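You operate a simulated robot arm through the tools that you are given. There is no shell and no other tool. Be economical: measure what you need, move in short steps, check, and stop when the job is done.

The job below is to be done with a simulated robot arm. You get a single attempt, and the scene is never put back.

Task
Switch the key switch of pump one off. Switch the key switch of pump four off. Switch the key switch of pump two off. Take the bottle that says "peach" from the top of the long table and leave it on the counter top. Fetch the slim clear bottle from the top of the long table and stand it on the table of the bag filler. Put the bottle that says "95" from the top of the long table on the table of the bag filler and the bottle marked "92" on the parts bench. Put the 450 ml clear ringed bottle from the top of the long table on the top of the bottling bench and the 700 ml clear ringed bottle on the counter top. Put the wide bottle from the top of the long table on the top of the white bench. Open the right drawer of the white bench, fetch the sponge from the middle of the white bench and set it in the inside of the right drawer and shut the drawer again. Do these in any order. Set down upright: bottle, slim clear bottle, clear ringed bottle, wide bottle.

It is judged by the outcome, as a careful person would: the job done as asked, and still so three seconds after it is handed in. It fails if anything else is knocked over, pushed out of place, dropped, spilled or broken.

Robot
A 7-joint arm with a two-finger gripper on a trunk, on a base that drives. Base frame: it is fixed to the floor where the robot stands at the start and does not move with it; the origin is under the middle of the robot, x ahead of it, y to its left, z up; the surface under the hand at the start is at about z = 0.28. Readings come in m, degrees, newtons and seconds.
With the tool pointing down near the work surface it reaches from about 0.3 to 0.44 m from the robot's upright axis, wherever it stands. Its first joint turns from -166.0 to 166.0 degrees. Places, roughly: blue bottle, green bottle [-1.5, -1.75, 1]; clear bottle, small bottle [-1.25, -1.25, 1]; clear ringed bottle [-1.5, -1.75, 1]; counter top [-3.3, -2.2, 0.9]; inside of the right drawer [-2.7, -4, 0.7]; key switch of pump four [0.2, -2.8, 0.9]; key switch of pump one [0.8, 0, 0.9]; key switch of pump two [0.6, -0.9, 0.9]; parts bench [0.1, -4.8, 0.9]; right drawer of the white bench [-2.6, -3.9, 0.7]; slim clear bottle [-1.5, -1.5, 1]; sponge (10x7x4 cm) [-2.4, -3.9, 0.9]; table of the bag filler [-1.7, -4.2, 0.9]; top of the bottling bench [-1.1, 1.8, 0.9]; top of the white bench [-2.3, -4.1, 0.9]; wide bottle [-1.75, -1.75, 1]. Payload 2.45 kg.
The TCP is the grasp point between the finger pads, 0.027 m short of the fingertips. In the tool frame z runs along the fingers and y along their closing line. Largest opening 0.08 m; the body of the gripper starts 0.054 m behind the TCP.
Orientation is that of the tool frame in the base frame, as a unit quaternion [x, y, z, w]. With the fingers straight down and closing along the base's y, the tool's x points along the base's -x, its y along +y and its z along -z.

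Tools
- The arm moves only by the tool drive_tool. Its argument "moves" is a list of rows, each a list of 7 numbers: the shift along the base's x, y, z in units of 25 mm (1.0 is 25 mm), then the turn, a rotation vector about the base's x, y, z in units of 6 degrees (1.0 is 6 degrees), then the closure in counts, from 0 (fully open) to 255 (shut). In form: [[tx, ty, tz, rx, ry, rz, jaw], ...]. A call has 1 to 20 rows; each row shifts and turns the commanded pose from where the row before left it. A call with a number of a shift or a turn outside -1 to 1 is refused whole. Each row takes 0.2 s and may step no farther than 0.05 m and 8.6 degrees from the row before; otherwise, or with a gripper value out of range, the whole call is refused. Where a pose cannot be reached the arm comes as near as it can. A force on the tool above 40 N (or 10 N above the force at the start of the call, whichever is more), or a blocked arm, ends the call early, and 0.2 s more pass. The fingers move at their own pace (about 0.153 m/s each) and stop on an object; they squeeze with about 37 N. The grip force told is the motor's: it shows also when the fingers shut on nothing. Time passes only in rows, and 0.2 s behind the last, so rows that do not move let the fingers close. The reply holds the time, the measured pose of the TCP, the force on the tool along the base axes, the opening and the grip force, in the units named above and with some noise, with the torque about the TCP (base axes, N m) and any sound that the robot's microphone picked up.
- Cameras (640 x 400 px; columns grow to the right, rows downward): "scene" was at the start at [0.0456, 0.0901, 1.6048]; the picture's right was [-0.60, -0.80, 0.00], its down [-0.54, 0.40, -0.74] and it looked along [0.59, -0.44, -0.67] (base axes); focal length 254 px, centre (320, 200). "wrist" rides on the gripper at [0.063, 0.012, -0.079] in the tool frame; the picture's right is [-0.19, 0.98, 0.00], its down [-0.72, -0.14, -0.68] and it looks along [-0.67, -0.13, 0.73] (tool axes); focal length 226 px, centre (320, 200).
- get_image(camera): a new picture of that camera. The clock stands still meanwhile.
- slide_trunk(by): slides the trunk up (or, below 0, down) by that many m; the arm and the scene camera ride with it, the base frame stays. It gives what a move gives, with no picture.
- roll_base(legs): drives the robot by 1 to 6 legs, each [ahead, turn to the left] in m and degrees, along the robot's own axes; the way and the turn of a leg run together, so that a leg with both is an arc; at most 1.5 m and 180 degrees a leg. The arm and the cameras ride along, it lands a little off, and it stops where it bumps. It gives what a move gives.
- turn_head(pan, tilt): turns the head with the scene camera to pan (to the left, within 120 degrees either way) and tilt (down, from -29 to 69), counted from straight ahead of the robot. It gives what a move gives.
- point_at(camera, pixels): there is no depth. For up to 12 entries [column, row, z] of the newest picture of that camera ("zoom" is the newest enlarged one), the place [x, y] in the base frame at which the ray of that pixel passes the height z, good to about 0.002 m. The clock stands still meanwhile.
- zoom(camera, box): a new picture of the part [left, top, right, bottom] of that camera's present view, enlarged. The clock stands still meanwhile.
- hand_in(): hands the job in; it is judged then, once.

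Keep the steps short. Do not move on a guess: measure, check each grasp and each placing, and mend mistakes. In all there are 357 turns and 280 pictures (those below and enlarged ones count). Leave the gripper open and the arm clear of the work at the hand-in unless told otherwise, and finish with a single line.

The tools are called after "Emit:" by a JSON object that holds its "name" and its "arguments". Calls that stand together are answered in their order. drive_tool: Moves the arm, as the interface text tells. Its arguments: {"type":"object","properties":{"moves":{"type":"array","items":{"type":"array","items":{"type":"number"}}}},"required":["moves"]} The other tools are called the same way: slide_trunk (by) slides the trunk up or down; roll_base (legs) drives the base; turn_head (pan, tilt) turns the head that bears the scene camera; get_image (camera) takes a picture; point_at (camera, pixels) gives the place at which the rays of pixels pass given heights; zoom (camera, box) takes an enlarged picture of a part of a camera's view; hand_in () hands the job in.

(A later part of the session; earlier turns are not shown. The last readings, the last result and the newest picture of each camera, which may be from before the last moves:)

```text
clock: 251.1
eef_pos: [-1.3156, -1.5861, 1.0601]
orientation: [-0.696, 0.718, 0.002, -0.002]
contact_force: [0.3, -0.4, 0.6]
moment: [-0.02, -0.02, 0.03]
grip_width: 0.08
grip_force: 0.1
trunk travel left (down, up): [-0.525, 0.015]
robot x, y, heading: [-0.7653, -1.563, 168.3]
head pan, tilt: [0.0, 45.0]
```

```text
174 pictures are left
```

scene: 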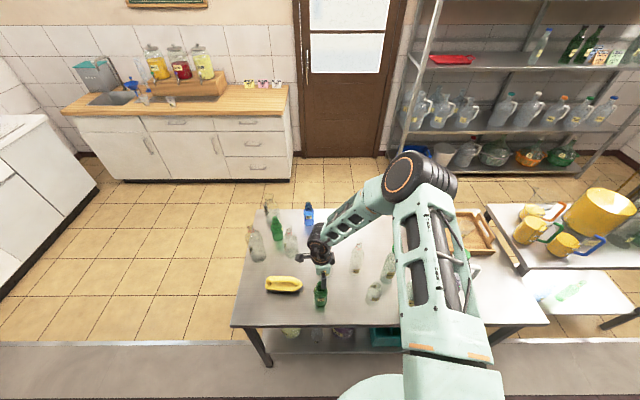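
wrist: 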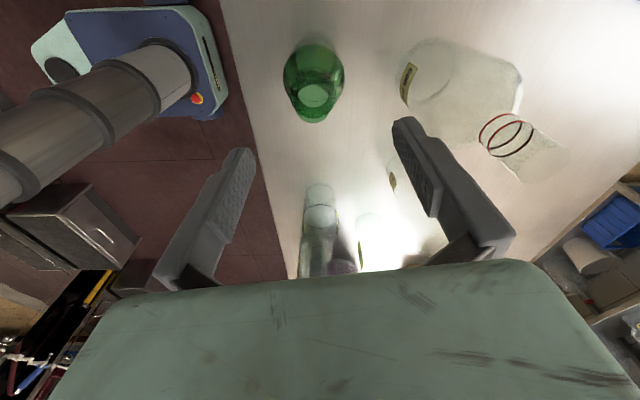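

Emit:
{"name": "zoom", "arguments": {"camera": "wrist", "box": [260, 20, 380, 140]}}

Emit:
{"name": "zoom", "arguments": {"camera": "scene", "box": [230, 185, 350, 320]}}

Emit:
{"name": "point_at", "arguments": {"camera": "wrist", "pixels": [[315, 95, 0.93], [315, 95, 0.95], [315, 95, 0.97]]}}

```text
3.33 times, centred on (320, 80) of wrist
```

zoom: 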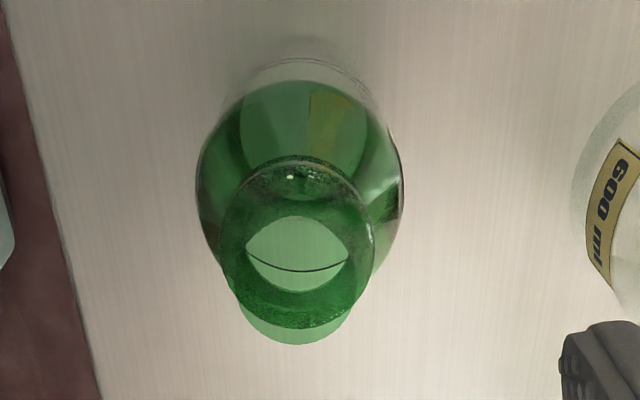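

```text
2.96 times, centred on (290, 252) of scene
```

zoom: 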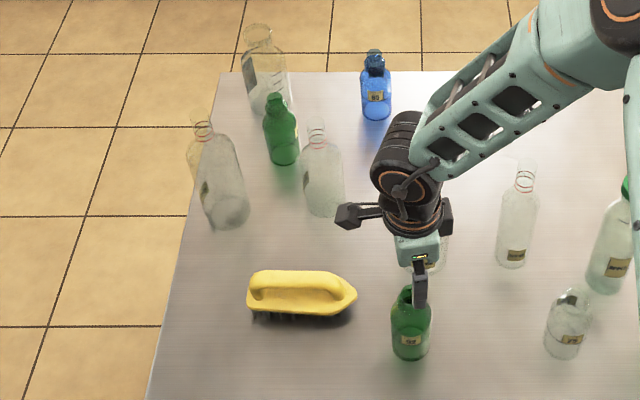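

```text
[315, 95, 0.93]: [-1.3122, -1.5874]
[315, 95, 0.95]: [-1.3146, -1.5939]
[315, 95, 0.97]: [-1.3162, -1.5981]
```

I centre on (-1.314,-1.592), descend to z≈0.955 and close on the neck.

Emit:
{"name": "drive_tool", "arguments": {"moves": [[0.06, -0.24, -1, 0, 0, 0, 0], [0, 0, -1, 0, 0, 0, 0], [0, 0, -1, 0, 0, 0, 0], [0, 0, -1, 0, 0, 0, 0], [0, 0, -0.2, 0, 0, 0, 0]]}}

Emit:
{"name": "get_image", "arguments": {"camera": "wrist"}}

Emit:
{"name": "zoom", "arguments": {"camera": "scene", "box": [280, 235, 360, 320]}}

```text
clock: 252.3
eef_pos: [-1.3144, -1.5934, 0.9552]
orientation: [-0.696, 0.719, 0.003, -0.001]
contact_force: [-0.6, 0.1, -0.2]
moment: [-0.04, 0.04, -0.01]
grip_width: 0.0797
grip_force: 0.0
trunk travel left (down, up): [-0.525, 0.015]
robot x, y, heading: [-0.766, -1.5621, 168.2]
head pan, tilt: [0.0, 45.0]
```

```text
171 pictures are left
```

wrist: 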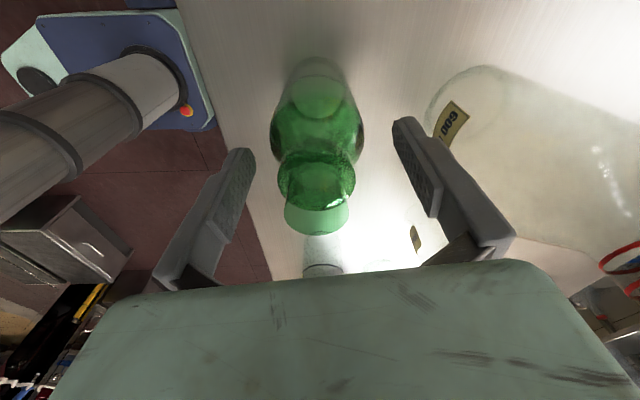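

```text
4.71 times, centred on (320, 278) of scene
```

zoom: 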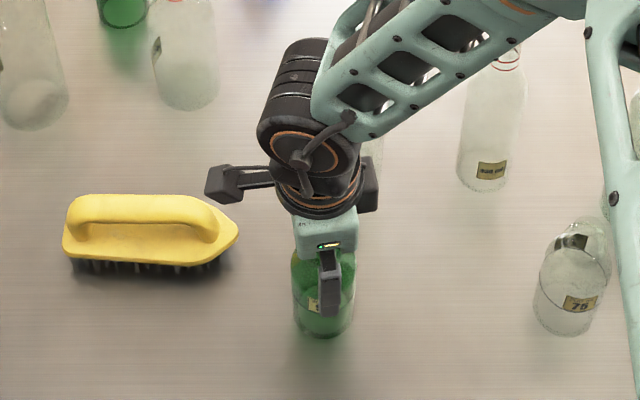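

Rim is 18 mm above the TCP, lip ring at pad height; I close.

Emit:
{"name": "drive_tool", "arguments": {"moves": [[0, 0, 0, 0, 0, 0, 255], [0, 0, 0, 0, 0, 0, 255], [0, 0, 0, 0, 0, 0, 255]]}}

Emit:
{"name": "drive_tool", "arguments": {"moves": [[0, 0, 0.5, 0, 0, 0, 255], [0, 0, 0.5, 0, 0, 0, 255], [0, 0, 0.5, 0, 0, 0, 255]]}}

Emit:
{"name": "get_image", "arguments": {"camera": "wrist"}}

Emit:
{"name": "zoom", "arguments": {"camera": "scene", "box": [280, 235, 360, 320]}}

```text
clock: 253.1
eef_pos: [-1.3152, -1.5933, 0.9554]
orientation: [-0.696, 0.718, 0.003, -0.002]
contact_force: [-0.7, 0.5, 10.6]
moment: [0.05, -0.13, 0.03]
grip_width: 0.0371
grip_force: 36.9
trunk travel left (down, up): [-0.525, 0.015]
robot x, y, heading: [-0.765, -1.5593, 168.4]
head pan, tilt: [0.0, 45.0]
```

```text
clock: 253.9
eef_pos: [-1.3125, -1.5935, 0.992]
orientation: [-0.696, 0.718, 0.003, -0.001]
contact_force: [-0.4, 0.0, -0.8]
moment: [0.0, 0.0, 0.02]
grip_width: 0.0367
grip_force: 37.2
trunk travel left (down, up): [-0.525, 0.015]
robot x, y, heading: [-0.7699, -1.5606, 168.6]
head pan, tilt: [0.0, 45.0]
```

```text
169 pictures are left
```

wrist: 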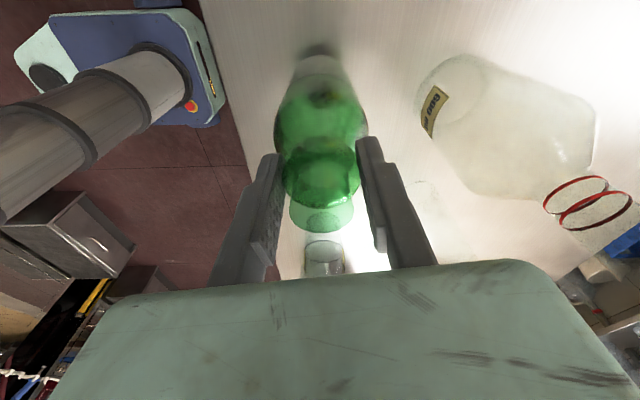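

```text
4.71 times, centred on (320, 278) of scene
```

zoom: 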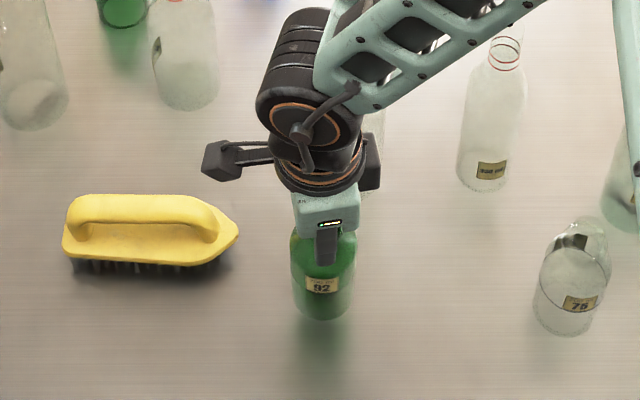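

Bottle 92 is held upright. I lift it high and retract clear of the table.

Emit:
{"name": "drive_tool", "arguments": {"moves": [[0, 0, 1, 0, 0, 0, 255], [0, 0, 1, 0, 0, 0, 255], [0, 0, 1, 0, 0, 0, 255], [0, 0, 1, 0, 0, 0, 255], [0, 0, 1, 0, 0, 0, 255], [0, 0, 1, 0, 0, 0, 255], [0.8, 0, 1, 0, 0, 0, 255], [0.8, 0, 1, 0, 0, 0, 255], [0.8, 0, 1, 0, 0, 0, 255], [0.8, 0, 1, 0, 0, 0, 255], [0.8, 0, 1, 0, 0, 0, 255], [0.8, 0, 0.5, 0, 0, 0, 255]]}}

Emit:
{"name": "roll_base", "arguments": {"legs": [[0, 100], [1.2, 0]]}}

Emit:
{"name": "turn_head", "arguments": {"pan": 20, "tilt": 30}}

Emit:
{"name": "get_image", "arguments": {"camera": "scene"}}

```text
clock: 256.5
eef_pos: [-1.1927, -1.5935, 1.2789]
orientation: [-0.696, 0.718, 0.003, 0.0]
contact_force: [-0.8, -0.9, -0.2]
moment: [-0.02, 0.01, 0.01]
grip_width: 0.037
grip_force: 37.1
trunk travel left (down, up): [-0.525, 0.015]
robot x, y, heading: [-0.7645, -1.5617, 168.5]
head pan, tilt: [0.0, 45.0]
```

```text
clock: 267.0
eef_pos: [-0.7127, -3.1869, 1.2794]
orientation: [0.998, 0.068, -0.001, 0.003]
contact_force: [-0.1, -0.2, -1.4]
moment: [0.01, -0.02, -0.02]
grip_width: 0.0363
grip_force: 36.4
trunk travel left (down, up): [-0.525, 0.015]
robot x, y, heading: [-0.8117, -2.7695, -92.0]
head pan, tilt: [0.0, 45.0]
```

```text
clock: 267.8
eef_pos: [-0.7128, -3.1877, 1.2796]
orientation: [0.998, 0.068, -0.002, 0.003]
contact_force: [-0.5, 0.6, -1.8]
moment: [-0.01, 0.0, -0.01]
grip_width: 0.0363
grip_force: 37.0
trunk travel left (down, up): [-0.525, 0.015]
robot x, y, heading: [-0.8125, -2.7708, -92.2]
head pan, tilt: [20.0, 30.0]
```

```text
167 pictures are left
```

scene: 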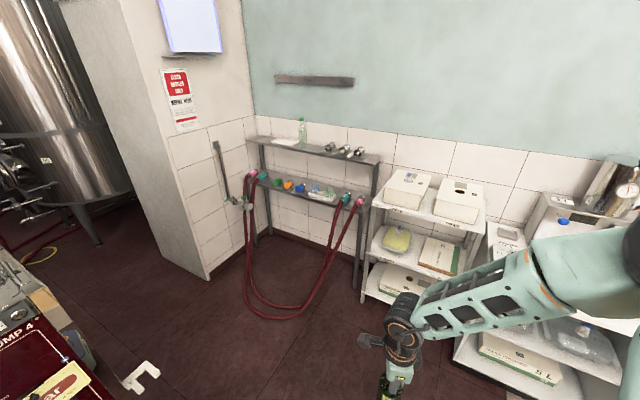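

Emit:
{"name": "zoom", "arguments": {"camera": "scene", "box": [210, 100, 400, 330]}}

Emit:
{"name": "point_at", "arguments": {"camera": "scene", "pixels": [[245, 290, 0.0], [270, 318, 0.0], [305, 308, 0], [355, 288, 0], [252, 147, 0.9], [378, 163, 0.9], [245, 137, 0.9], [381, 154, 0.9], [365, 300, 0], [210, 278, 0]]}}

```text
1.74 times, centred on (305, 215) of scene
```

zoom: 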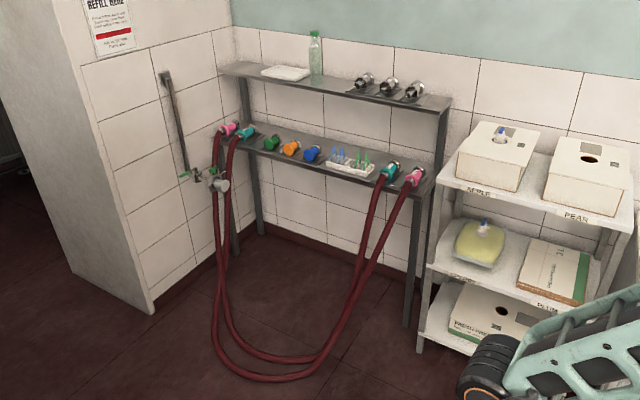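

```text
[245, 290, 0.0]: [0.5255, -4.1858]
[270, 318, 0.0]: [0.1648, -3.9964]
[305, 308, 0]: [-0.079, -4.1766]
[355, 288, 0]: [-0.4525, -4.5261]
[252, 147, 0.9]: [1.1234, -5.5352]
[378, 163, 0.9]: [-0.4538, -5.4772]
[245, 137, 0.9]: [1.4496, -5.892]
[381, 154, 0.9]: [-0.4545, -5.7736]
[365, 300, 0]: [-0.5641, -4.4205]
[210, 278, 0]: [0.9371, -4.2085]
```

I check the heights of the two levels of this bench along its right front post.

Emit:
{"name": "point_at", "arguments": {"camera": "scene", "pixels": [[367, 212, 0.5], [367, 212, 0.6], [367, 212, 0.7], [367, 212, 0.8], [378, 163, 0.8], [378, 163, 0.9], [378, 163, 1.0], [378, 163, 1.2], [355, 287, 0.0]]}}

```text
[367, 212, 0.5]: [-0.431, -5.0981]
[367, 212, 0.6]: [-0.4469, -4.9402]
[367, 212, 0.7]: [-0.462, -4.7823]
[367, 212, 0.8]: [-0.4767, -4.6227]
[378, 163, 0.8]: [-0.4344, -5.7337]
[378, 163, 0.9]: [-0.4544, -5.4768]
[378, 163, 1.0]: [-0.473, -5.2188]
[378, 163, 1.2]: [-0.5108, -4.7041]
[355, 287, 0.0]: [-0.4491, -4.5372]
```

The parts bench's surface (z≈0.85) lies under an over-shelf, so a top-down hold won't fit. I go back, set 92 down in its old spot and regrasp it from the side.

Emit:
{"name": "roll_base", "arguments": {"legs": [[-1.2, 0], [0, -100]]}}

Emit:
{"name": "turn_head", "arguments": {"pan": 0, "tilt": 45}}

Emit:
{"name": "get_image", "arguments": {"camera": "scene"}}

```text
clock: 278.2
eef_pos: [-1.2016, -1.6009, 1.2786]
orientation: [-0.694, 0.72, 0.003, -0.001]
contact_force: [-0.3, 0.1, -2.5]
moment: [-0.05, 0.01, 0.0]
grip_width: 0.036
grip_force: 36.9
trunk travel left (down, up): [-0.525, 0.015]
robot x, y, heading: [-0.7751, -1.5728, 168.0]
head pan, tilt: [20.0, 30.0]
```

```text
clock: 279.1
eef_pos: [-1.2013, -1.6022, 1.2792]
orientation: [-0.694, 0.72, 0.002, -0.001]
contact_force: [0.3, -0.3, -2.0]
moment: [-0.02, 0.0, 0.04]
grip_width: 0.0361
grip_force: 36.8
trunk travel left (down, up): [-0.525, 0.015]
robot x, y, heading: [-0.7778, -1.5758, 167.9]
head pan, tilt: [0.0, 45.0]
```

```text
165 pictures are left
```

scene: 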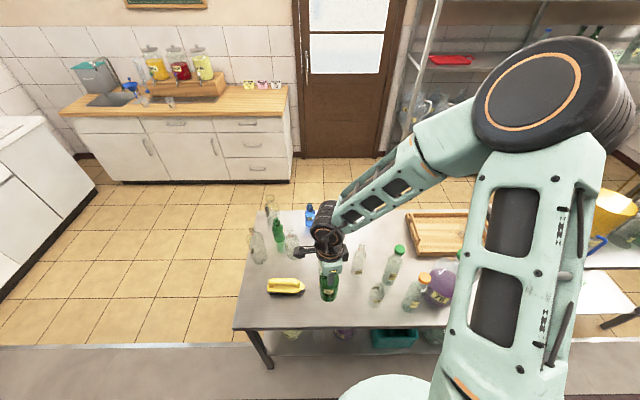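

I lower the bottle back on the table at about (-1.30,-1.60).

Emit:
{"name": "drive_tool", "arguments": {"moves": [[-1, 0, 0, 0, 0, 0, 255], [-1, 0, 0, 0, 0, 0, 255], [-1, 0, -0.5, 0, 0, 0, 255], [-1, 0, -1, 0, 0, 0, 255], [0, 0, -1, 0, 0, 0, 255], [0, 0, -1, 0, 0, 0, 255], [0, 0, -1, 0, 0, 0, 255], [0, 0, -1, 0, 0, 0, 255], [0, 0, -1, 0, 0, 0, 255], [0, 0, -1, 0, 0, 0, 255], [0, 0, -1, 0, 0, 0, 255], [0, 0, -1, 0, 0, 0, 255], [0, 0, -1, 0, 0, 0, 255], [0, 0, -1, 0, 0, 0, 255], [0, 0, -1, 0, 0, 0, 255]]}}

Emit:
{"name": "drive_tool", "arguments": {"moves": [[0, 0, -0.3, 0, 0, 0, 255], [0, 0, -0.3, 0, 0, 0, 255]]}}

```text
clock: 282.3
eef_pos: [-1.3016, -1.6031, 0.9665]
orientation: [-0.694, 0.72, 0.003, 0.0]
contact_force: [-0.2, -0.2, -1.9]
moment: [0.02, -0.02, 0.0]
grip_width: 0.0359
grip_force: 37.4
trunk travel left (down, up): [-0.525, 0.015]
robot x, y, heading: [-0.7767, -1.5771, 168.1]
head pan, tilt: [0.0, 45.0]
```

```text
clock: 283.1
eef_pos: [-1.3032, -1.6023, 0.9544]
orientation: [-0.694, 0.72, 0.005, -0.002]
contact_force: [6.1, -0.2, 22.0]
moment: [0.08, -0.86, 0.1]
grip_width: 0.0359
grip_force: 37.1
trunk travel left (down, up): [-0.525, 0.015]
robot x, y, heading: [-0.7714, -1.5747, 168.3]
head pan, tilt: [0.0, 45.0]
stopped in row 2: the force on the tool passed its limit at 46 N (the readings are from after the stop); the commanded pose is now the measured one
```

Down. I release, lift away, back the base 0.2 m, then lower the trunk for a side grasp.

Emit:
{"name": "drive_tool", "arguments": {"moves": [[0, 0, 0.04, 0, 0, 0, 0], [0, 0, 0, 0, 0, 0, 0], [0, 0, 1, 0, 0, 0, 0], [0, 0, 1, 0, 0, 0, 0], [0, 0, 1, 0, 0, 0, 0], [0, 0, 1, 0, 0, 0, 0], [0, 0, 1, 0, 0, 0, 0], [0, 0, 1, 0, 0, 0, 0], [0, 0, 1, 0, 0, 0, 0], [0, 0, 1, 0, 0, 0, 0], [0.8, 0, 1, 0, 0, 0, 0], [0.8, 0, 1, 0, 0, 0, 0], [0.8, 0, 0, 0, 0, 0, 0]]}}

Emit:
{"name": "roll_base", "arguments": {"legs": [[-0.22, 0]]}}

Emit:
{"name": "slide_trunk", "arguments": {"by": -0.3}}

Emit:
{"name": "get_image", "arguments": {"camera": "scene"}}

```text
clock: 285.9
eef_pos: [-1.2446, -1.603, 1.2049]
orientation: [-0.694, 0.72, 0.006, -0.002]
contact_force: [-0.1, 0.5, 0.2]
moment: [-0.02, -0.01, 0.02]
grip_width: 0.0799
grip_force: 0.1
trunk travel left (down, up): [-0.525, 0.015]
robot x, y, heading: [-0.7705, -1.574, 168.1]
head pan, tilt: [0.0, 45.0]
```

```text
clock: 287.5
eef_pos: [-1.0314, -1.6483, 1.2058]
orientation: [-0.694, 0.72, 0.005, -0.001]
contact_force: [0.1, 1.0, -1.0]
moment: [0.01, 0.03, 0.0]
grip_width: 0.08
grip_force: 0.0
trunk travel left (down, up): [-0.525, 0.015]
robot x, y, heading: [-0.5608, -1.6161, 168.0]
head pan, tilt: [0.0, 45.0]
```

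```text
clock: 290.5
eef_pos: [-1.0326, -1.6468, 0.9052]
orientation: [-0.694, 0.72, 0.005, -0.001]
contact_force: [0.8, 1.1, 0.4]
moment: [0.0, -0.01, -0.01]
grip_width: 0.0801
grip_force: 0.0
trunk travel left (down, up): [-0.225, 0.315]
robot x, y, heading: [-0.5639, -1.618, 168.1]
head pan, tilt: [0.0, 45.0]
```

```text
164 pictures are left
```

scene: 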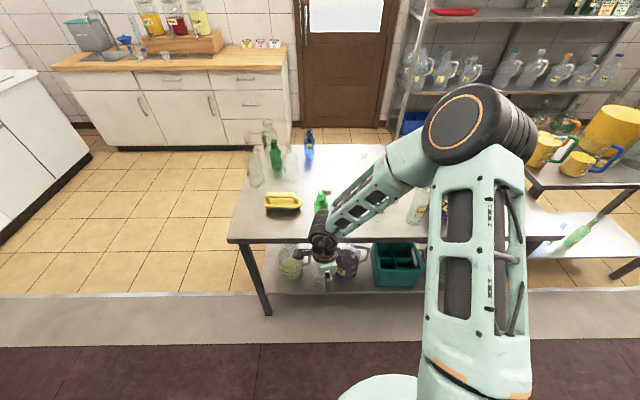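

I turn the jaw sideways and pitch the tool to 45° (leaves room under the over-shelf), at a standoff from the neck.

Emit:
{"name": "drive_tool", "arguments": {"moves": [[0, 0, 0.4, 0, 0, 0.95, 0], [0, 0, 0.4, 0, 0, 0.95, 0], [0, 0, 0.4, 0, 0, 0.95, 0], [0, 0, 0.4, 0, 0, 0.95, 0], [0, 0, 0.4, 0, 0, 0.95, 0], [0, 0, 0.4, 0, 0, 0.95, 0], [0, 0, 0.4, 0, 0, 0.95, 0], [0, 0, 0.4, 0, 0, 0.95, 0], [0, 0, 0.4, 0, 0, 0.95, 0], [0, 0, 0.4, 0, 0, 0.95, 0], [0, 0, 0.4, 0, 0, 0.95, 0], [0, 0, 0.4, 0, 0, 0.95, 0], [0, 0, 0.4, 0, 0, 0.95, 0], [0, 0, 0.4, 0, 0, 0.95, 0]]}}

Emit:
{"name": "drive_tool", "arguments": {"moves": [[-0.86, 0.12, 0, 0.195, 0.917, 0, 0], [-0.86, 0.12, 0, 0.195, 0.917, 0, 0], [-0.86, 0.12, 0, 0.195, 0.917, 0, 0], [-0.86, 0.12, 0, 0.195, 0.917, 0, 0], [-0.86, 0.12, 0, 0.195, 0.917, 0, 0], [-0.86, 0.12, 0, 0.195, 0.917, 0, 0], [-0.86, 0.12, 0, 0.195, 0.917, 0, 0], [-0.86, 0.12, 0, 0.195, 0.917, 0, 0]]}}

Emit:
{"name": "get_image", "arguments": {"camera": "scene"}}

Emit:
{"name": "get_image", "arguments": {"camera": "wrist"}}

```text
clock: 293.5
eef_pos: [-1.0328, -1.6478, 1.0462]
orientation: [0.994, -0.107, -0.003, 0.005]
contact_force: [0.8, -0.8, -1.1]
moment: [0.0, 0.0, 0.01]
grip_width: 0.0801
grip_force: 0.1
trunk travel left (down, up): [-0.225, 0.315]
robot x, y, heading: [-0.562, -1.6216, 168.0]
head pan, tilt: [0.0, 45.0]
```

```text
clock: 295.3
eef_pos: [-1.206, -1.6237, 1.0445]
orientation: [0.918, -0.097, -0.382, -0.034]
contact_force: [-0.1, 0.0, 0.2]
moment: [-0.03, -0.06, -0.02]
grip_width: 0.08
grip_force: 0.2
trunk travel left (down, up): [-0.225, 0.315]
robot x, y, heading: [-0.5616, -1.6202, 168.0]
head pan, tilt: [0.0, 45.0]
```

```text
163 pictures are left
```

scene: 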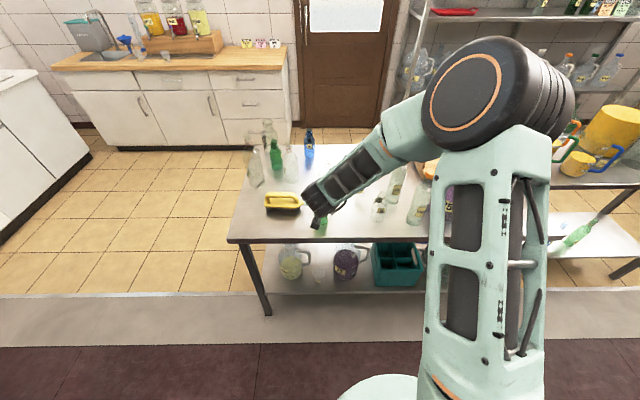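

```text
162 pictures are left
```

wrist: 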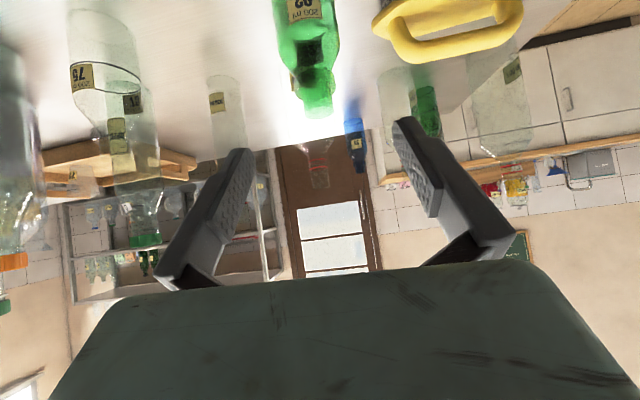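

Neck lines up (ring near (315,82)). I slide in along the tool axis and close.

Emit:
{"name": "drive_tool", "arguments": {"moves": [[-0.65, 0.16, -0.667, 0, 0, 0, 0], [-0.65, 0.16, -0.667, 0, 0, 0, 0], [-0.65, 0.16, -0.667, 0, 0, 0, 0], [-0.65, 0.16, -0.667, 0, 0, 0, 0], [-0.65, 0.16, -0.667, 0, 0, 0, 0], [-0.65, 0.16, -0.667, 0, 0, 0, 0]]}}

Emit:
{"name": "get_image", "arguments": {"camera": "wrist"}}

```text
clock: 296.7
eef_pos: [-1.3022, -1.6002, 0.9454]
orientation: [0.919, -0.097, -0.382, -0.034]
contact_force: [-0.7, -0.8, -0.2]
moment: [0.0, -0.03, 0.05]
grip_width: 0.0802
grip_force: 0.0
trunk travel left (down, up): [-0.225, 0.315]
robot x, y, heading: [-0.5631, -1.6178, 168.1]
head pan, tilt: [0.0, 45.0]
```

```text
161 pictures are left
```

wrist: 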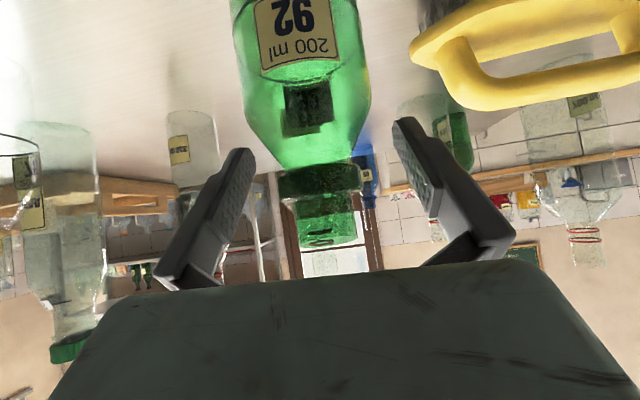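

The lip ring sits at the TCP. I close and lift 4 cm.

Emit:
{"name": "drive_tool", "arguments": {"moves": [[0, 0, 0, 0, 0, 0, 255], [0, 0, 0, 0, 0, 0, 255], [0, 0, 0, 0, 0, 0, 255], [0, 0, 0.5, 0, 0, 0, 255], [0, 0, 0.5, 0, 0, 0, 255], [0, 0, 0.5, 0, 0, 0, 255]]}}

Emit:
{"name": "get_image", "arguments": {"camera": "wrist"}}

Emit:
{"name": "zoom", "arguments": {"camera": "scene", "box": [230, 110, 370, 250]}}

```text
clock: 298.1
eef_pos: [-1.3002, -1.5996, 0.9826]
orientation: [0.919, -0.098, -0.381, -0.035]
contact_force: [-0.6, -0.3, -1.6]
moment: [-0.04, 0.0, 0.0]
grip_width: 0.0324
grip_force: 37.1
trunk travel left (down, up): [-0.225, 0.315]
robot x, y, heading: [-0.5627, -1.6174, 168.2]
head pan, tilt: [0.0, 45.0]
```

```text
160 pictures are left
```

wrist: 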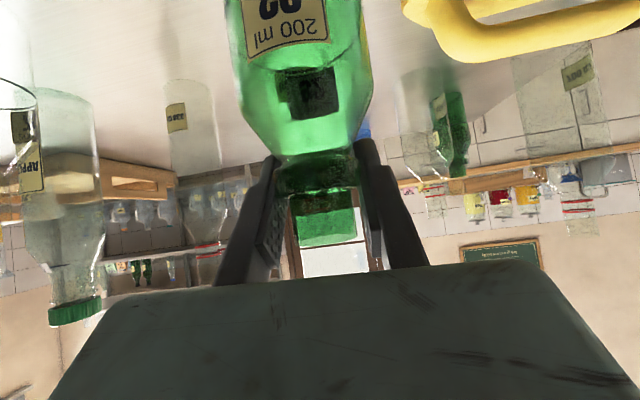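

```text
2.86 times, centred on (300, 180) of scene
```

zoom: 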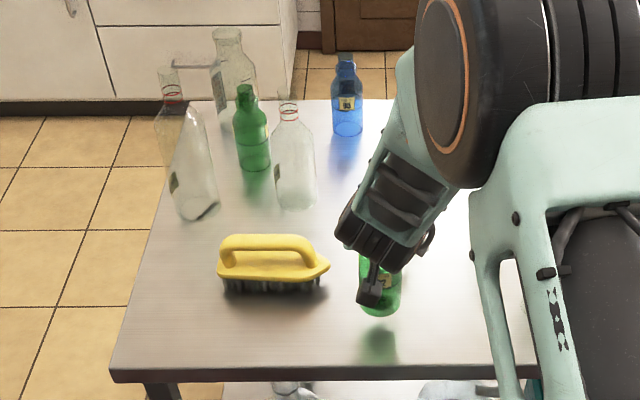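

Held upright at the ring. I lift, retract, and drive south to the parts bench.

Emit:
{"name": "drive_tool", "arguments": {"moves": [[0, 0, 1, 0, 0, 0, 255], [0, 0, 1, 0, 0, 0, 255], [0.5, 0, 1, 0, 0, 0, 255], [0.8, 0, 1, 0, 0, 0, 255], [0.8, 0, 1, 0, 0, 0, 255], [0.8, 0, 1, 0, 0, 0, 255], [0.8, 0, 1, 0, 0, 0, 255], [0.8, 0, 0, 0, 0, 0, 255], [0.8, 0, 0, 0, 0, 0, 255]]}}

Emit:
{"name": "roll_base", "arguments": {"legs": [[0, 98], [1.4, 0], [0.5, 0]]}}

Emit:
{"name": "turn_head", "arguments": {"pan": 20, "tilt": 35}}

Emit:
{"name": "get_image", "arguments": {"camera": "scene"}}

```text
clock: 300.1
eef_pos: [-1.1693, -1.6006, 1.1574]
orientation: [0.918, -0.097, -0.383, -0.035]
contact_force: [-0.1, 0.6, -1.7]
moment: [0.0, 0.01, 0.0]
grip_width: 0.0327
grip_force: 37.3
trunk travel left (down, up): [-0.225, 0.315]
robot x, y, heading: [-0.5622, -1.6174, 168.0]
head pan, tilt: [0.0, 45.0]
```

```text
clock: 313.9
eef_pos: [-0.638, -4.1159, 1.1568]
orientation: [0.679, 0.626, -0.278, 0.264]
contact_force: [0.1, -0.4, -1.7]
moment: [0.0, -0.01, -0.01]
grip_width: 0.0326
grip_force: 36.9
trunk travel left (down, up): [-0.225, 0.315]
robot x, y, heading: [-0.6975, -3.5158, -94.4]
head pan, tilt: [0.0, 45.0]
```

```text
clock: 314.7
eef_pos: [-0.6383, -4.115, 1.1571]
orientation: [0.678, 0.627, -0.278, 0.264]
contact_force: [0.3, -0.3, -1.9]
moment: [0.0, 0.02, -0.01]
grip_width: 0.0325
grip_force: 36.9
trunk travel left (down, up): [-0.225, 0.315]
robot x, y, heading: [-0.6998, -3.5131, -94.3]
head pan, tilt: [20.0, 35.0]
```

```text
158 pictures are left
```

scene: 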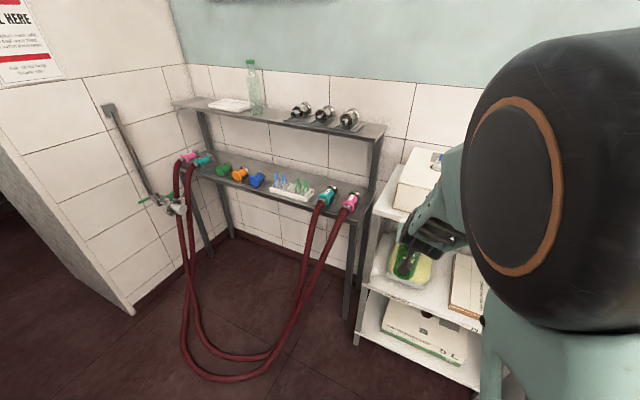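

Emit:
{"name": "zoom", "arguments": {"camera": "scene", "box": [160, 50, 400, 240]}}

```text
2.11 times, centred on (280, 145) of scene
```

zoom: 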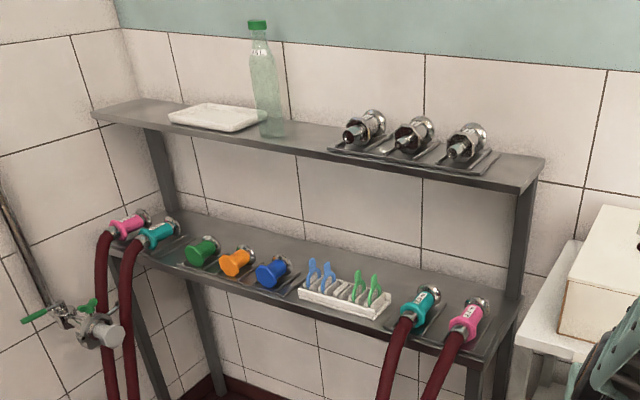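

Emit:
{"name": "point_at", "arguments": {"camera": "zoom", "pixels": [[525, 192, 0.9], [525, 192, 1.1], [525, 192, 1.2], [525, 192, 1.3], [497, 362, 0.7], [497, 362, 0.8], [497, 362, 0.9], [497, 362, 1.0]]}}

```text
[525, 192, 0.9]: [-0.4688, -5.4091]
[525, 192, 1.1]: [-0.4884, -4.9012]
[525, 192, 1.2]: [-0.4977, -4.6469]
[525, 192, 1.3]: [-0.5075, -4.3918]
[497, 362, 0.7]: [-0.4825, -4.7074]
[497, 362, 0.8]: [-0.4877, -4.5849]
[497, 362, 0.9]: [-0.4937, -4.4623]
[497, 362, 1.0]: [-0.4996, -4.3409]
```

Emit:
{"name": "point_at", "arguments": {"camera": "zoom", "pixels": [[497, 362, 0.84], [330, 312, 0.84], [170, 262, 0.84], [180, 207, 0.84], [310, 240, 0.84], [415, 262, 0.84], [300, 285, 0.84], [388, 315, 0.84], [390, 300, 0.87], [318, 280, 0.87], [365, 275, 0.84], [275, 262, 0.84]]}}

```text
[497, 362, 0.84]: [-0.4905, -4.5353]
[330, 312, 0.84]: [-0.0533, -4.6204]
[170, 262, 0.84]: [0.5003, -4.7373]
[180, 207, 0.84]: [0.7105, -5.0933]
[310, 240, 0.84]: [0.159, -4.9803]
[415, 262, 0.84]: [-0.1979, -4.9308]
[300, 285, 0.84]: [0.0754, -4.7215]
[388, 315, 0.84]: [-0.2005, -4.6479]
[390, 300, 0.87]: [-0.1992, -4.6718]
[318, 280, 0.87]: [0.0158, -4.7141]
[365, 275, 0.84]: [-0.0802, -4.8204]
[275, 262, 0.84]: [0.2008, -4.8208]
```

Emit:
{"name": "zoom", "arguments": {"camera": "scene", "box": [255, 160, 375, 235]}}

```text
5.33 times, centred on (315, 198) of scene
```

zoom: 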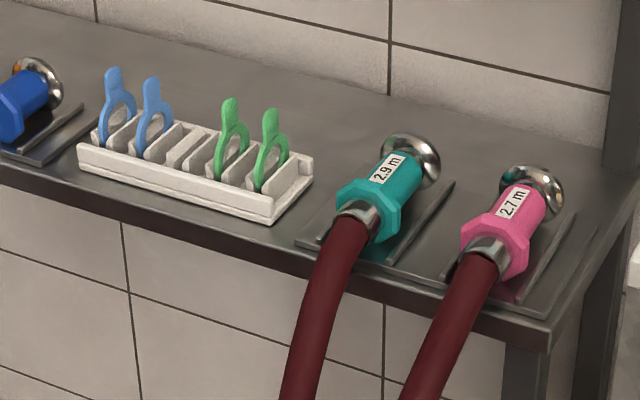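

Emit:
{"name": "point_at", "arguments": {"camera": "zoom", "pixels": [[335, 150, 0.84], [320, 125, 0.84], [298, 240, 0.84], [365, 170, 0.84], [312, 180, 0.84], [275, 222, 0.84], [390, 97, 0.84], [545, 350, 0.84], [636, 195, 0.84]]}}

```text
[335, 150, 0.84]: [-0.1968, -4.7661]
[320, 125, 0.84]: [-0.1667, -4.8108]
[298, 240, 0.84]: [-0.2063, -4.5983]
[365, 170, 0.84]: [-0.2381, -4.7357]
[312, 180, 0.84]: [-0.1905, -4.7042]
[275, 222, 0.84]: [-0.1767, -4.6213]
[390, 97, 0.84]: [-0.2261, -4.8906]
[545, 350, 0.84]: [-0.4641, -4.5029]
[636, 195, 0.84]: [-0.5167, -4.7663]
```

The bottle is held at 45°, and the wrist would hit the over-shelf; I need a nearly horizontal hold (~15°). I return to the long table to regrasp.

Emit:
{"name": "roll_base", "arguments": {"legs": [[-1.4, 0], [-0.5, 0], [0, -98]]}}

Emit:
{"name": "turn_head", "arguments": {"pan": 0, "tilt": 45}}

Emit:
{"name": "get_image", "arguments": {"camera": "scene"}}

```text
clock: 328.6
eef_pos: [-1.1623, -1.5923, 1.1581]
orientation: [0.918, -0.1, -0.382, -0.035]
contact_force: [0.9, 0.5, -1.4]
moment: [0.0, 0.03, 0.01]
grip_width: 0.0324
grip_force: 36.3
trunk travel left (down, up): [-0.225, 0.315]
robot x, y, heading: [-0.5563, -1.6181, 167.7]
head pan, tilt: [20.0, 35.0]
```

```text
clock: 329.4
eef_pos: [-1.1624, -1.5915, 1.1573]
orientation: [0.918, -0.1, -0.382, -0.036]
contact_force: [0.1, -0.4, -1.7]
moment: [0.04, 0.04, -0.01]
grip_width: 0.0323
grip_force: 37.0
trunk travel left (down, up): [-0.225, 0.315]
robot x, y, heading: [-0.5553, -1.6127, 167.6]
head pan, tilt: [0.0, 45.0]
```

```text
155 pictures are left
```

scene: 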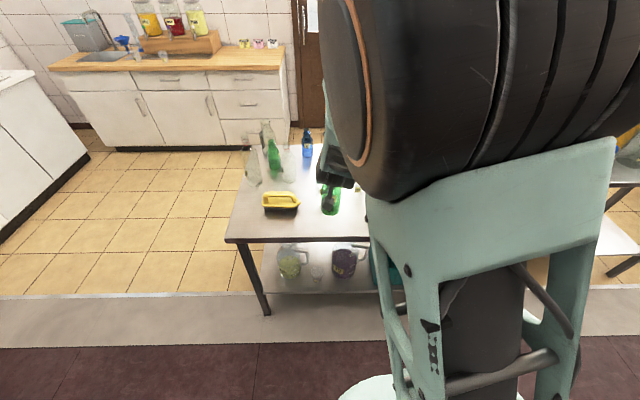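

I lower the bottle at (-1.29,-1.59).

Emit:
{"name": "drive_tool", "arguments": {"moves": [[-1, 0, 0, 0, 0, 0, 255], [-1, 0, 0, 0, 0, 0, 255], [-1, 0, 0, 0, 0, 0, 255], [-1, 0, 0, 0, 0, 0, 255], [-1, 0, 0, 0, 0, 0, 255], [0, 0, -1, 0, 0, 0, 255], [0, 0, -1, 0, 0, 0, 255], [0, 0, -1, 0, 0, 0, 255], [0, 0, -1, 0, 0, 0, 255], [0, 0, -1, 0, 0, 0, 255], [0, 0, -1, 0, 0, 0, 255], [0, 0, -1, 0, 0, 0, 255], [0, 0, -0.8, 0, 0, 0, 255]]}}

Emit:
{"name": "drive_tool", "arguments": {"moves": [[0, 0, -0.25, 0, 0, 0, 255], [0, 0, -0.25, 0, 0, 0, 255]]}}

```text
clock: 332.2
eef_pos: [-1.2894, -1.5917, 0.961]
orientation: [0.918, -0.101, -0.381, -0.037]
contact_force: [-0.5, 0.2, -2.2]
moment: [-0.01, 0.0, -0.01]
grip_width: 0.0325
grip_force: 36.5
trunk travel left (down, up): [-0.225, 0.315]
robot x, y, heading: [-0.5608, -1.6152, 167.7]
head pan, tilt: [0.0, 45.0]
```

```text
clock: 332.8
eef_pos: [-1.2881, -1.5913, 0.9492]
orientation: [0.918, -0.1, -0.382, -0.037]
contact_force: [0.5, -0.2, -2.4]
moment: [0.0, 0.03, 0.03]
grip_width: 0.0322
grip_force: 37.0
trunk travel left (down, up): [-0.225, 0.315]
robot x, y, heading: [-0.5593, -1.615, 167.4]
head pan, tilt: [0.0, 45.0]
```

Emit:
{"name": "drive_tool", "arguments": {"moves": [[0, 0, -0.2, 0, 0, 0, 255], [0, 0, 0, 0, 0, 0, 255]]}}

```text
clock: 333.4
eef_pos: [-1.288, -1.593, 0.947]
orientation: [0.917, -0.1, -0.385, -0.035]
contact_force: [0.4, 0.5, 9.7]
moment: [0.24, 0.12, -0.02]
grip_width: 0.0326
grip_force: 36.8
trunk travel left (down, up): [-0.225, 0.315]
robot x, y, heading: [-0.5591, -1.6184, 167.7]
head pan, tilt: [0.0, 45.0]
```

Touching down; I release, back out, and pitch the tool up to 15° below horizontal.

Emit:
{"name": "drive_tool", "arguments": {"moves": [[0, 0, 0, 0, 0, 0, 0], [0, 0, 0, 0, 0, 0, 0], [0.65, -0.14, 0.667, 0, 0, 0, 0], [0.65, -0.14, 0.667, 0, 0, 0, 0], [0.65, -0.14, 0.667, 0, 0, 0, 0], [0.65, -0.14, 0.667, 0, 0, 0, 0], [0.65, -0.14, 0.667, 0, 0, 0, 0], [0.65, -0.14, 0.667, 0, 0, 0, 0], [0, 0, 0, 0.213, 0.977, 0, 0], [0, 0, 0, 0.213, 0.977, 0, 0], [0, 0, 0, 0.213, 0.977, 0, 0], [0, 0, 0, 0.213, 0.977, 0, 0], [0, 0, 0, 0.213, 0.977, 0, 0], [0, 0, -1, 0, 0, 0, 0], [0, 0, -1, 0, 0, 0, 0], [0, 0, -1, 0, 0, 0, 0]]}}

Emit:
{"name": "get_image", "arguments": {"camera": "wrist"}}

```text
clock: 336.8
eef_pos: [-1.188, -1.6107, 0.9697]
orientation: [0.788, -0.085, -0.606, -0.06]
contact_force: [0.5, -0.9, -0.7]
moment: [0.06, 0.01, -0.02]
grip_width: 0.0799
grip_force: 0.0
trunk travel left (down, up): [-0.225, 0.315]
robot x, y, heading: [-0.5586, -1.6126, 167.6]
head pan, tilt: [0.0, 45.0]
```

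```text
154 pictures are left
```

wrist: 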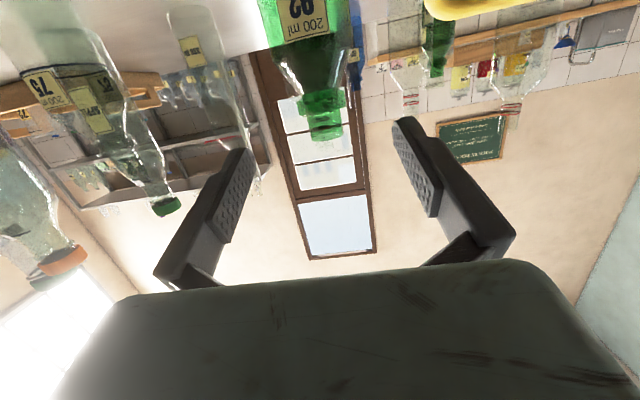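

Aligned. I advance 10 cm and close on the ring.

Emit:
{"name": "drive_tool", "arguments": {"moves": [[-0.945, 0.198, -0.25, 0, 0, 0, 0], [-0.945, 0.198, -0.25, 0, 0, 0, 0], [-0.945, 0.198, -0.25, 0, 0, 0, 0], [-0.945, 0.198, -0.25, 0, 0, 0, 0]]}}

Emit:
{"name": "get_image", "arguments": {"camera": "wrist"}}

```text
clock: 337.8
eef_pos: [-1.2845, -1.5917, 0.9444]
orientation: [0.788, -0.085, -0.606, -0.06]
contact_force: [0.3, 0.7, -0.7]
moment: [0.01, 0.01, 0.01]
grip_width: 0.0797
grip_force: 0.0
trunk travel left (down, up): [-0.225, 0.315]
robot x, y, heading: [-0.5563, -1.615, 167.6]
head pan, tilt: [0.0, 45.0]
```

```text
153 pictures are left
```

wrist: 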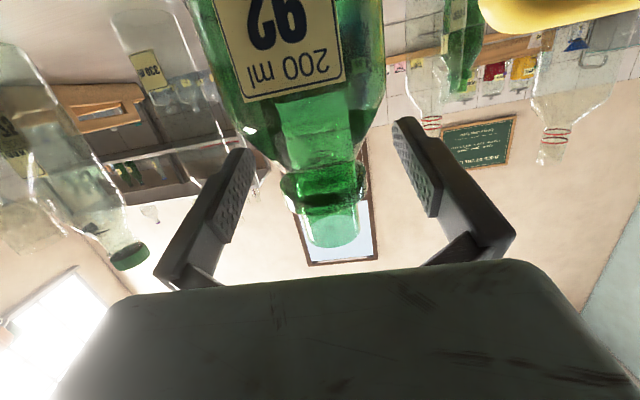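

Emit:
{"name": "drive_tool", "arguments": {"moves": [[0, 0, 0, 0, 0, 0, 255], [0, 0, 0, 0, 0, 0, 255], [0, 0, 0, 0, 0, 0, 255], [0, 0, 0.6, 0, 0, 0, 255], [0, 0, 1, 0, 0, 0, 255], [0, 0, 1, 0, 0, 0, 255], [0, 0, 1, 0, 0, 0, 255]]}}

Emit:
{"name": "get_image", "arguments": {"camera": "wrist"}}

Emit:
{"name": "zoom", "arguments": {"camera": "scene", "box": [230, 110, 390, 250]}}

```text
clock: 339.4
eef_pos: [-1.2835, -1.5926, 1.0347]
orientation: [0.788, -0.084, -0.606, -0.06]
contact_force: [-0.4, -0.6, -1.6]
moment: [0.03, -0.01, 0.01]
grip_width: 0.0325
grip_force: 36.7
trunk travel left (down, up): [-0.225, 0.315]
robot x, y, heading: [-0.5593, -1.6133, 167.7]
head pan, tilt: [0.0, 45.0]
```

```text
152 pictures are left
```

wrist: 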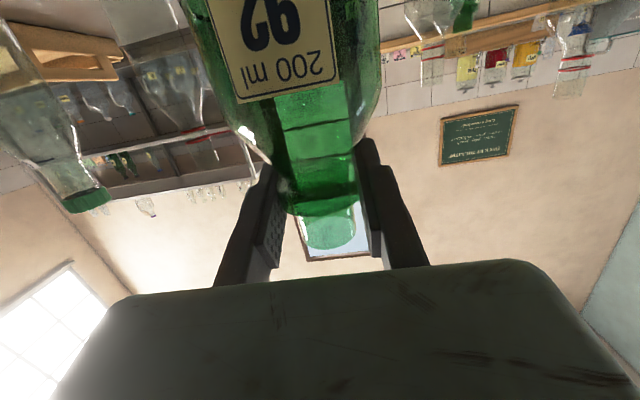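

```text
2.86 times, centred on (310, 180) of scene
```

zoom: 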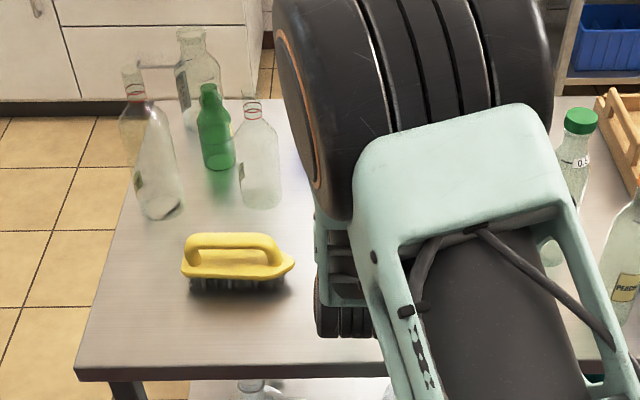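

Held. I raise, retract and drive back to the parts bench.

Emit:
{"name": "drive_tool", "arguments": {"moves": [[0.3, 0, 1, 0, 0, 0, 255], [0.9, 0, 1, 0, 0, 0, 255], [0.9, 0, 1, 0, 0, 0, 255], [0.9, 0, 1, 0, 0, 0, 255], [0.9, 0, 0.5, 0, 0, 0, 255], [0.9, 0, 0, 0, 0, 0, 255]]}}

Emit:
{"name": "roll_base", "arguments": {"legs": [[0, 98], [1.4, 0], [0.5, 0], [0, 29], [0.5, 0]]}}

Emit:
{"name": "turn_head", "arguments": {"pan": 0, "tilt": 35}}

Emit:
{"name": "get_image", "arguments": {"camera": "scene"}}

Emit:
{"name": "get_image", "arguments": {"camera": "wrist"}}

```text
clock: 340.8
eef_pos: [-1.1637, -1.592, 1.1485]
orientation: [0.788, -0.084, -0.607, -0.06]
contact_force: [0.5, -0.1, -1.7]
moment: [0.0, -0.02, -0.01]
grip_width: 0.0325
grip_force: 36.6
trunk travel left (down, up): [-0.225, 0.315]
robot x, y, heading: [-0.5587, -1.6141, 167.7]
head pan, tilt: [0.0, 45.0]
```

```text
clock: 358.6
eef_pos: [-0.1659, -4.4776, 1.147]
orientation: [0.43, 0.666, -0.326, 0.515]
contact_force: [0.7, -0.4, -1.8]
moment: [0.02, 0.01, -0.03]
grip_width: 0.0326
grip_force: 37.6
trunk travel left (down, up): [-0.225, 0.315]
robot x, y, heading: [-0.5134, -3.9772, -65.9]
head pan, tilt: [0.0, 45.0]
```

```text
clock: 359.3
eef_pos: [-0.166, -4.4782, 1.1473]
orientation: [0.43, 0.666, -0.327, 0.515]
contact_force: [-0.6, -0.2, -2.0]
moment: [-0.01, 0.02, -0.02]
grip_width: 0.0326
grip_force: 37.4
trunk travel left (down, up): [-0.225, 0.315]
robot x, y, heading: [-0.5117, -3.9777, -65.8]
head pan, tilt: [0.0, 35.0]
```

```text
150 pictures are left
```

scene: 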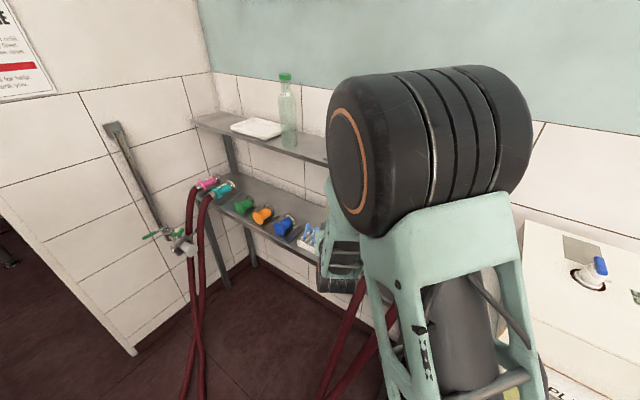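

```text
149 pictures are left
```

wrist: 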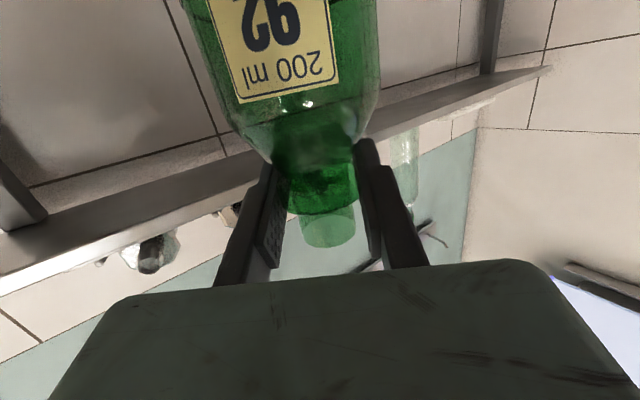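

I yaw the tool to face the bench squarely and lower to z≈1.06 in front of it.

Emit:
{"name": "drive_tool", "arguments": {"moves": [[0, 0, -0.7, 0, 0, -1, 255], [0, 0, -0.7, 0, 0, -1, 255], [0, 0, -0.7, 0, 0, -1, 255], [0, 0, -0.7, 0, 0, -1, 255], [0, 0, -0.7, 0, 0, -0.5, 255]]}}

Emit:
{"name": "get_image", "arguments": {"camera": "wrist"}}

Emit:
{"name": "get_image", "arguments": {"camera": "scene"}}

```text
clock: 360.5
eef_pos: [-0.1657, -4.4795, 1.06]
orientation: [0.574, 0.547, -0.438, 0.424]
contact_force: [-0.7, -0.4, -1.6]
moment: [0.01, 0.03, -0.02]
grip_width: 0.0323
grip_force: 36.8
trunk travel left (down, up): [-0.225, 0.315]
robot x, y, heading: [-0.5079, -3.9767, -65.9]
head pan, tilt: [0.0, 35.0]
```

```text
148 pictures are left
```

wrist: 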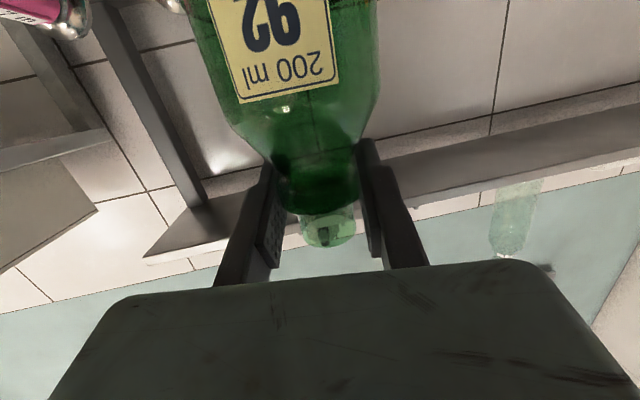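

```text
147 pictures are left
```

scene: 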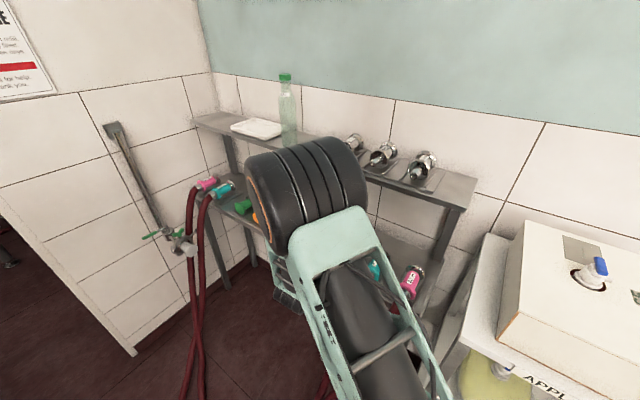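

I advance 15 cm at this height and check.

Emit:
{"name": "drive_tool", "arguments": {"moves": [[-0.1, -0.96, 0, 0, 0, 0, 255], [-0.1, -0.96, 0, 0, 0, 0, 255], [-0.1, -0.96, 0, 0, 0, 0, 255], [-0.1, -0.96, 0, 0, 0, 0, 255], [-0.1, -0.96, 0, 0, 0, 0, 255], [-0.1, -0.96, 0, 0, 0, 0, 255]]}}

Emit:
{"name": "get_image", "arguments": {"camera": "scene"}}

Emit:
{"name": "get_image", "arguments": {"camera": "wrist"}}

```text
clock: 361.9
eef_pos: [-0.1807, -4.6214, 1.0646]
orientation: [0.573, 0.546, -0.438, 0.426]
contact_force: [1.6, 7.4, 12.0]
moment: [0.49, -0.32, 0.13]
grip_width: 0.0323
grip_force: 37.0
trunk travel left (down, up): [-0.225, 0.315]
robot x, y, heading: [-0.5069, -3.9783, -66.1]
head pan, tilt: [0.0, 35.0]
```

```text
146 pictures are left
```

scene: 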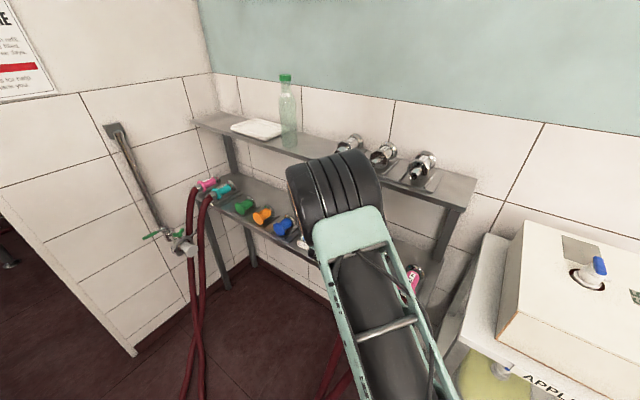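

```text
145 pictures are left
```

wrist: 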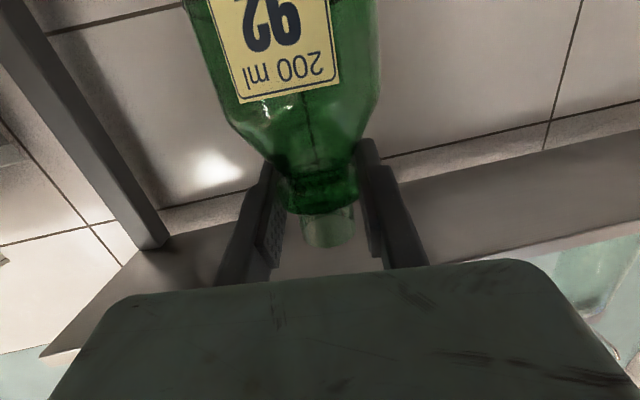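

12 N contact: the bottle's bottom has met something (clips). I back off at once and look.

Emit:
{"name": "drive_tool", "arguments": {"moves": [[0, 0, 0.4, 0, 0, 0, 255], [0.1, 0.96, 0, 0, 0, 0, 255], [0.1, 0.96, 0, 0, 0, 0, 255], [0.1, 0.96, 0, 0, 0, 0, 255], [0.1, 0.96, 0, 0, 0, 0, 255]]}}

Emit:
{"name": "turn_head", "arguments": {"pan": -12, "tilt": 35}}

Emit:
{"name": "get_image", "arguments": {"camera": "scene"}}

```text
clock: 363.1
eef_pos: [-0.1725, -4.5254, 1.0712]
orientation: [0.574, 0.547, -0.438, 0.424]
contact_force: [0.3, 0.3, -1.1]
moment: [0.03, 0.03, -0.01]
grip_width: 0.0324
grip_force: 37.1
trunk travel left (down, up): [-0.225, 0.315]
robot x, y, heading: [-0.5084, -3.9768, -65.9]
head pan, tilt: [0.0, 35.0]
```

```text
clock: 363.9
eef_pos: [-0.1715, -4.5269, 1.0714]
orientation: [0.574, 0.546, -0.438, 0.423]
contact_force: [-0.3, 0.2, -1.0]
moment: [0.01, -0.03, 0.0]
grip_width: 0.0327
grip_force: 36.9
trunk travel left (down, up): [-0.225, 0.315]
robot x, y, heading: [-0.5098, -3.9776, -66.0]
head pan, tilt: [-12.0, 35.0]
```

```text
144 pictures are left
```

scene: 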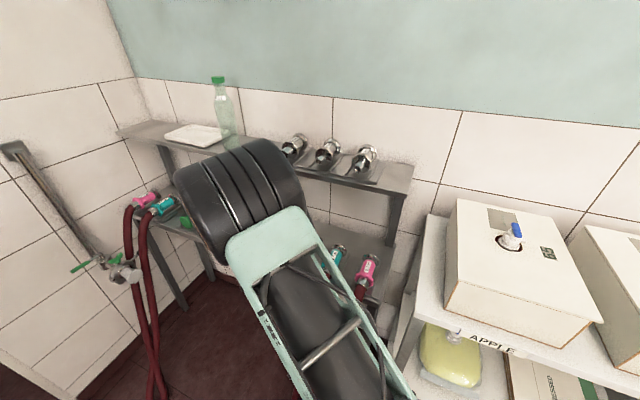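

I take a wrist view to measure the over-shelf's underside before planning the entry.

Emit:
{"name": "get_image", "arguments": {"camera": "wrist"}}

Emit:
{"name": "point_at", "arguments": {"camera": "scene", "pixels": [[405, 186, 1.2], [405, 186, 1.25], [405, 195, 1.2], [408, 165, 1.25]]}}

```text
143 pictures are left
```

wrist: 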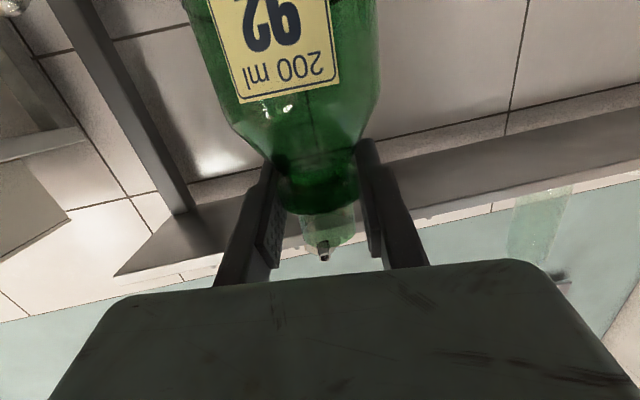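

```text
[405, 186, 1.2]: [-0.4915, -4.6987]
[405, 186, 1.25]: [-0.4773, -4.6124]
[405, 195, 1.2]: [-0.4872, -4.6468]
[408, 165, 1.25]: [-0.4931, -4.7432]
```

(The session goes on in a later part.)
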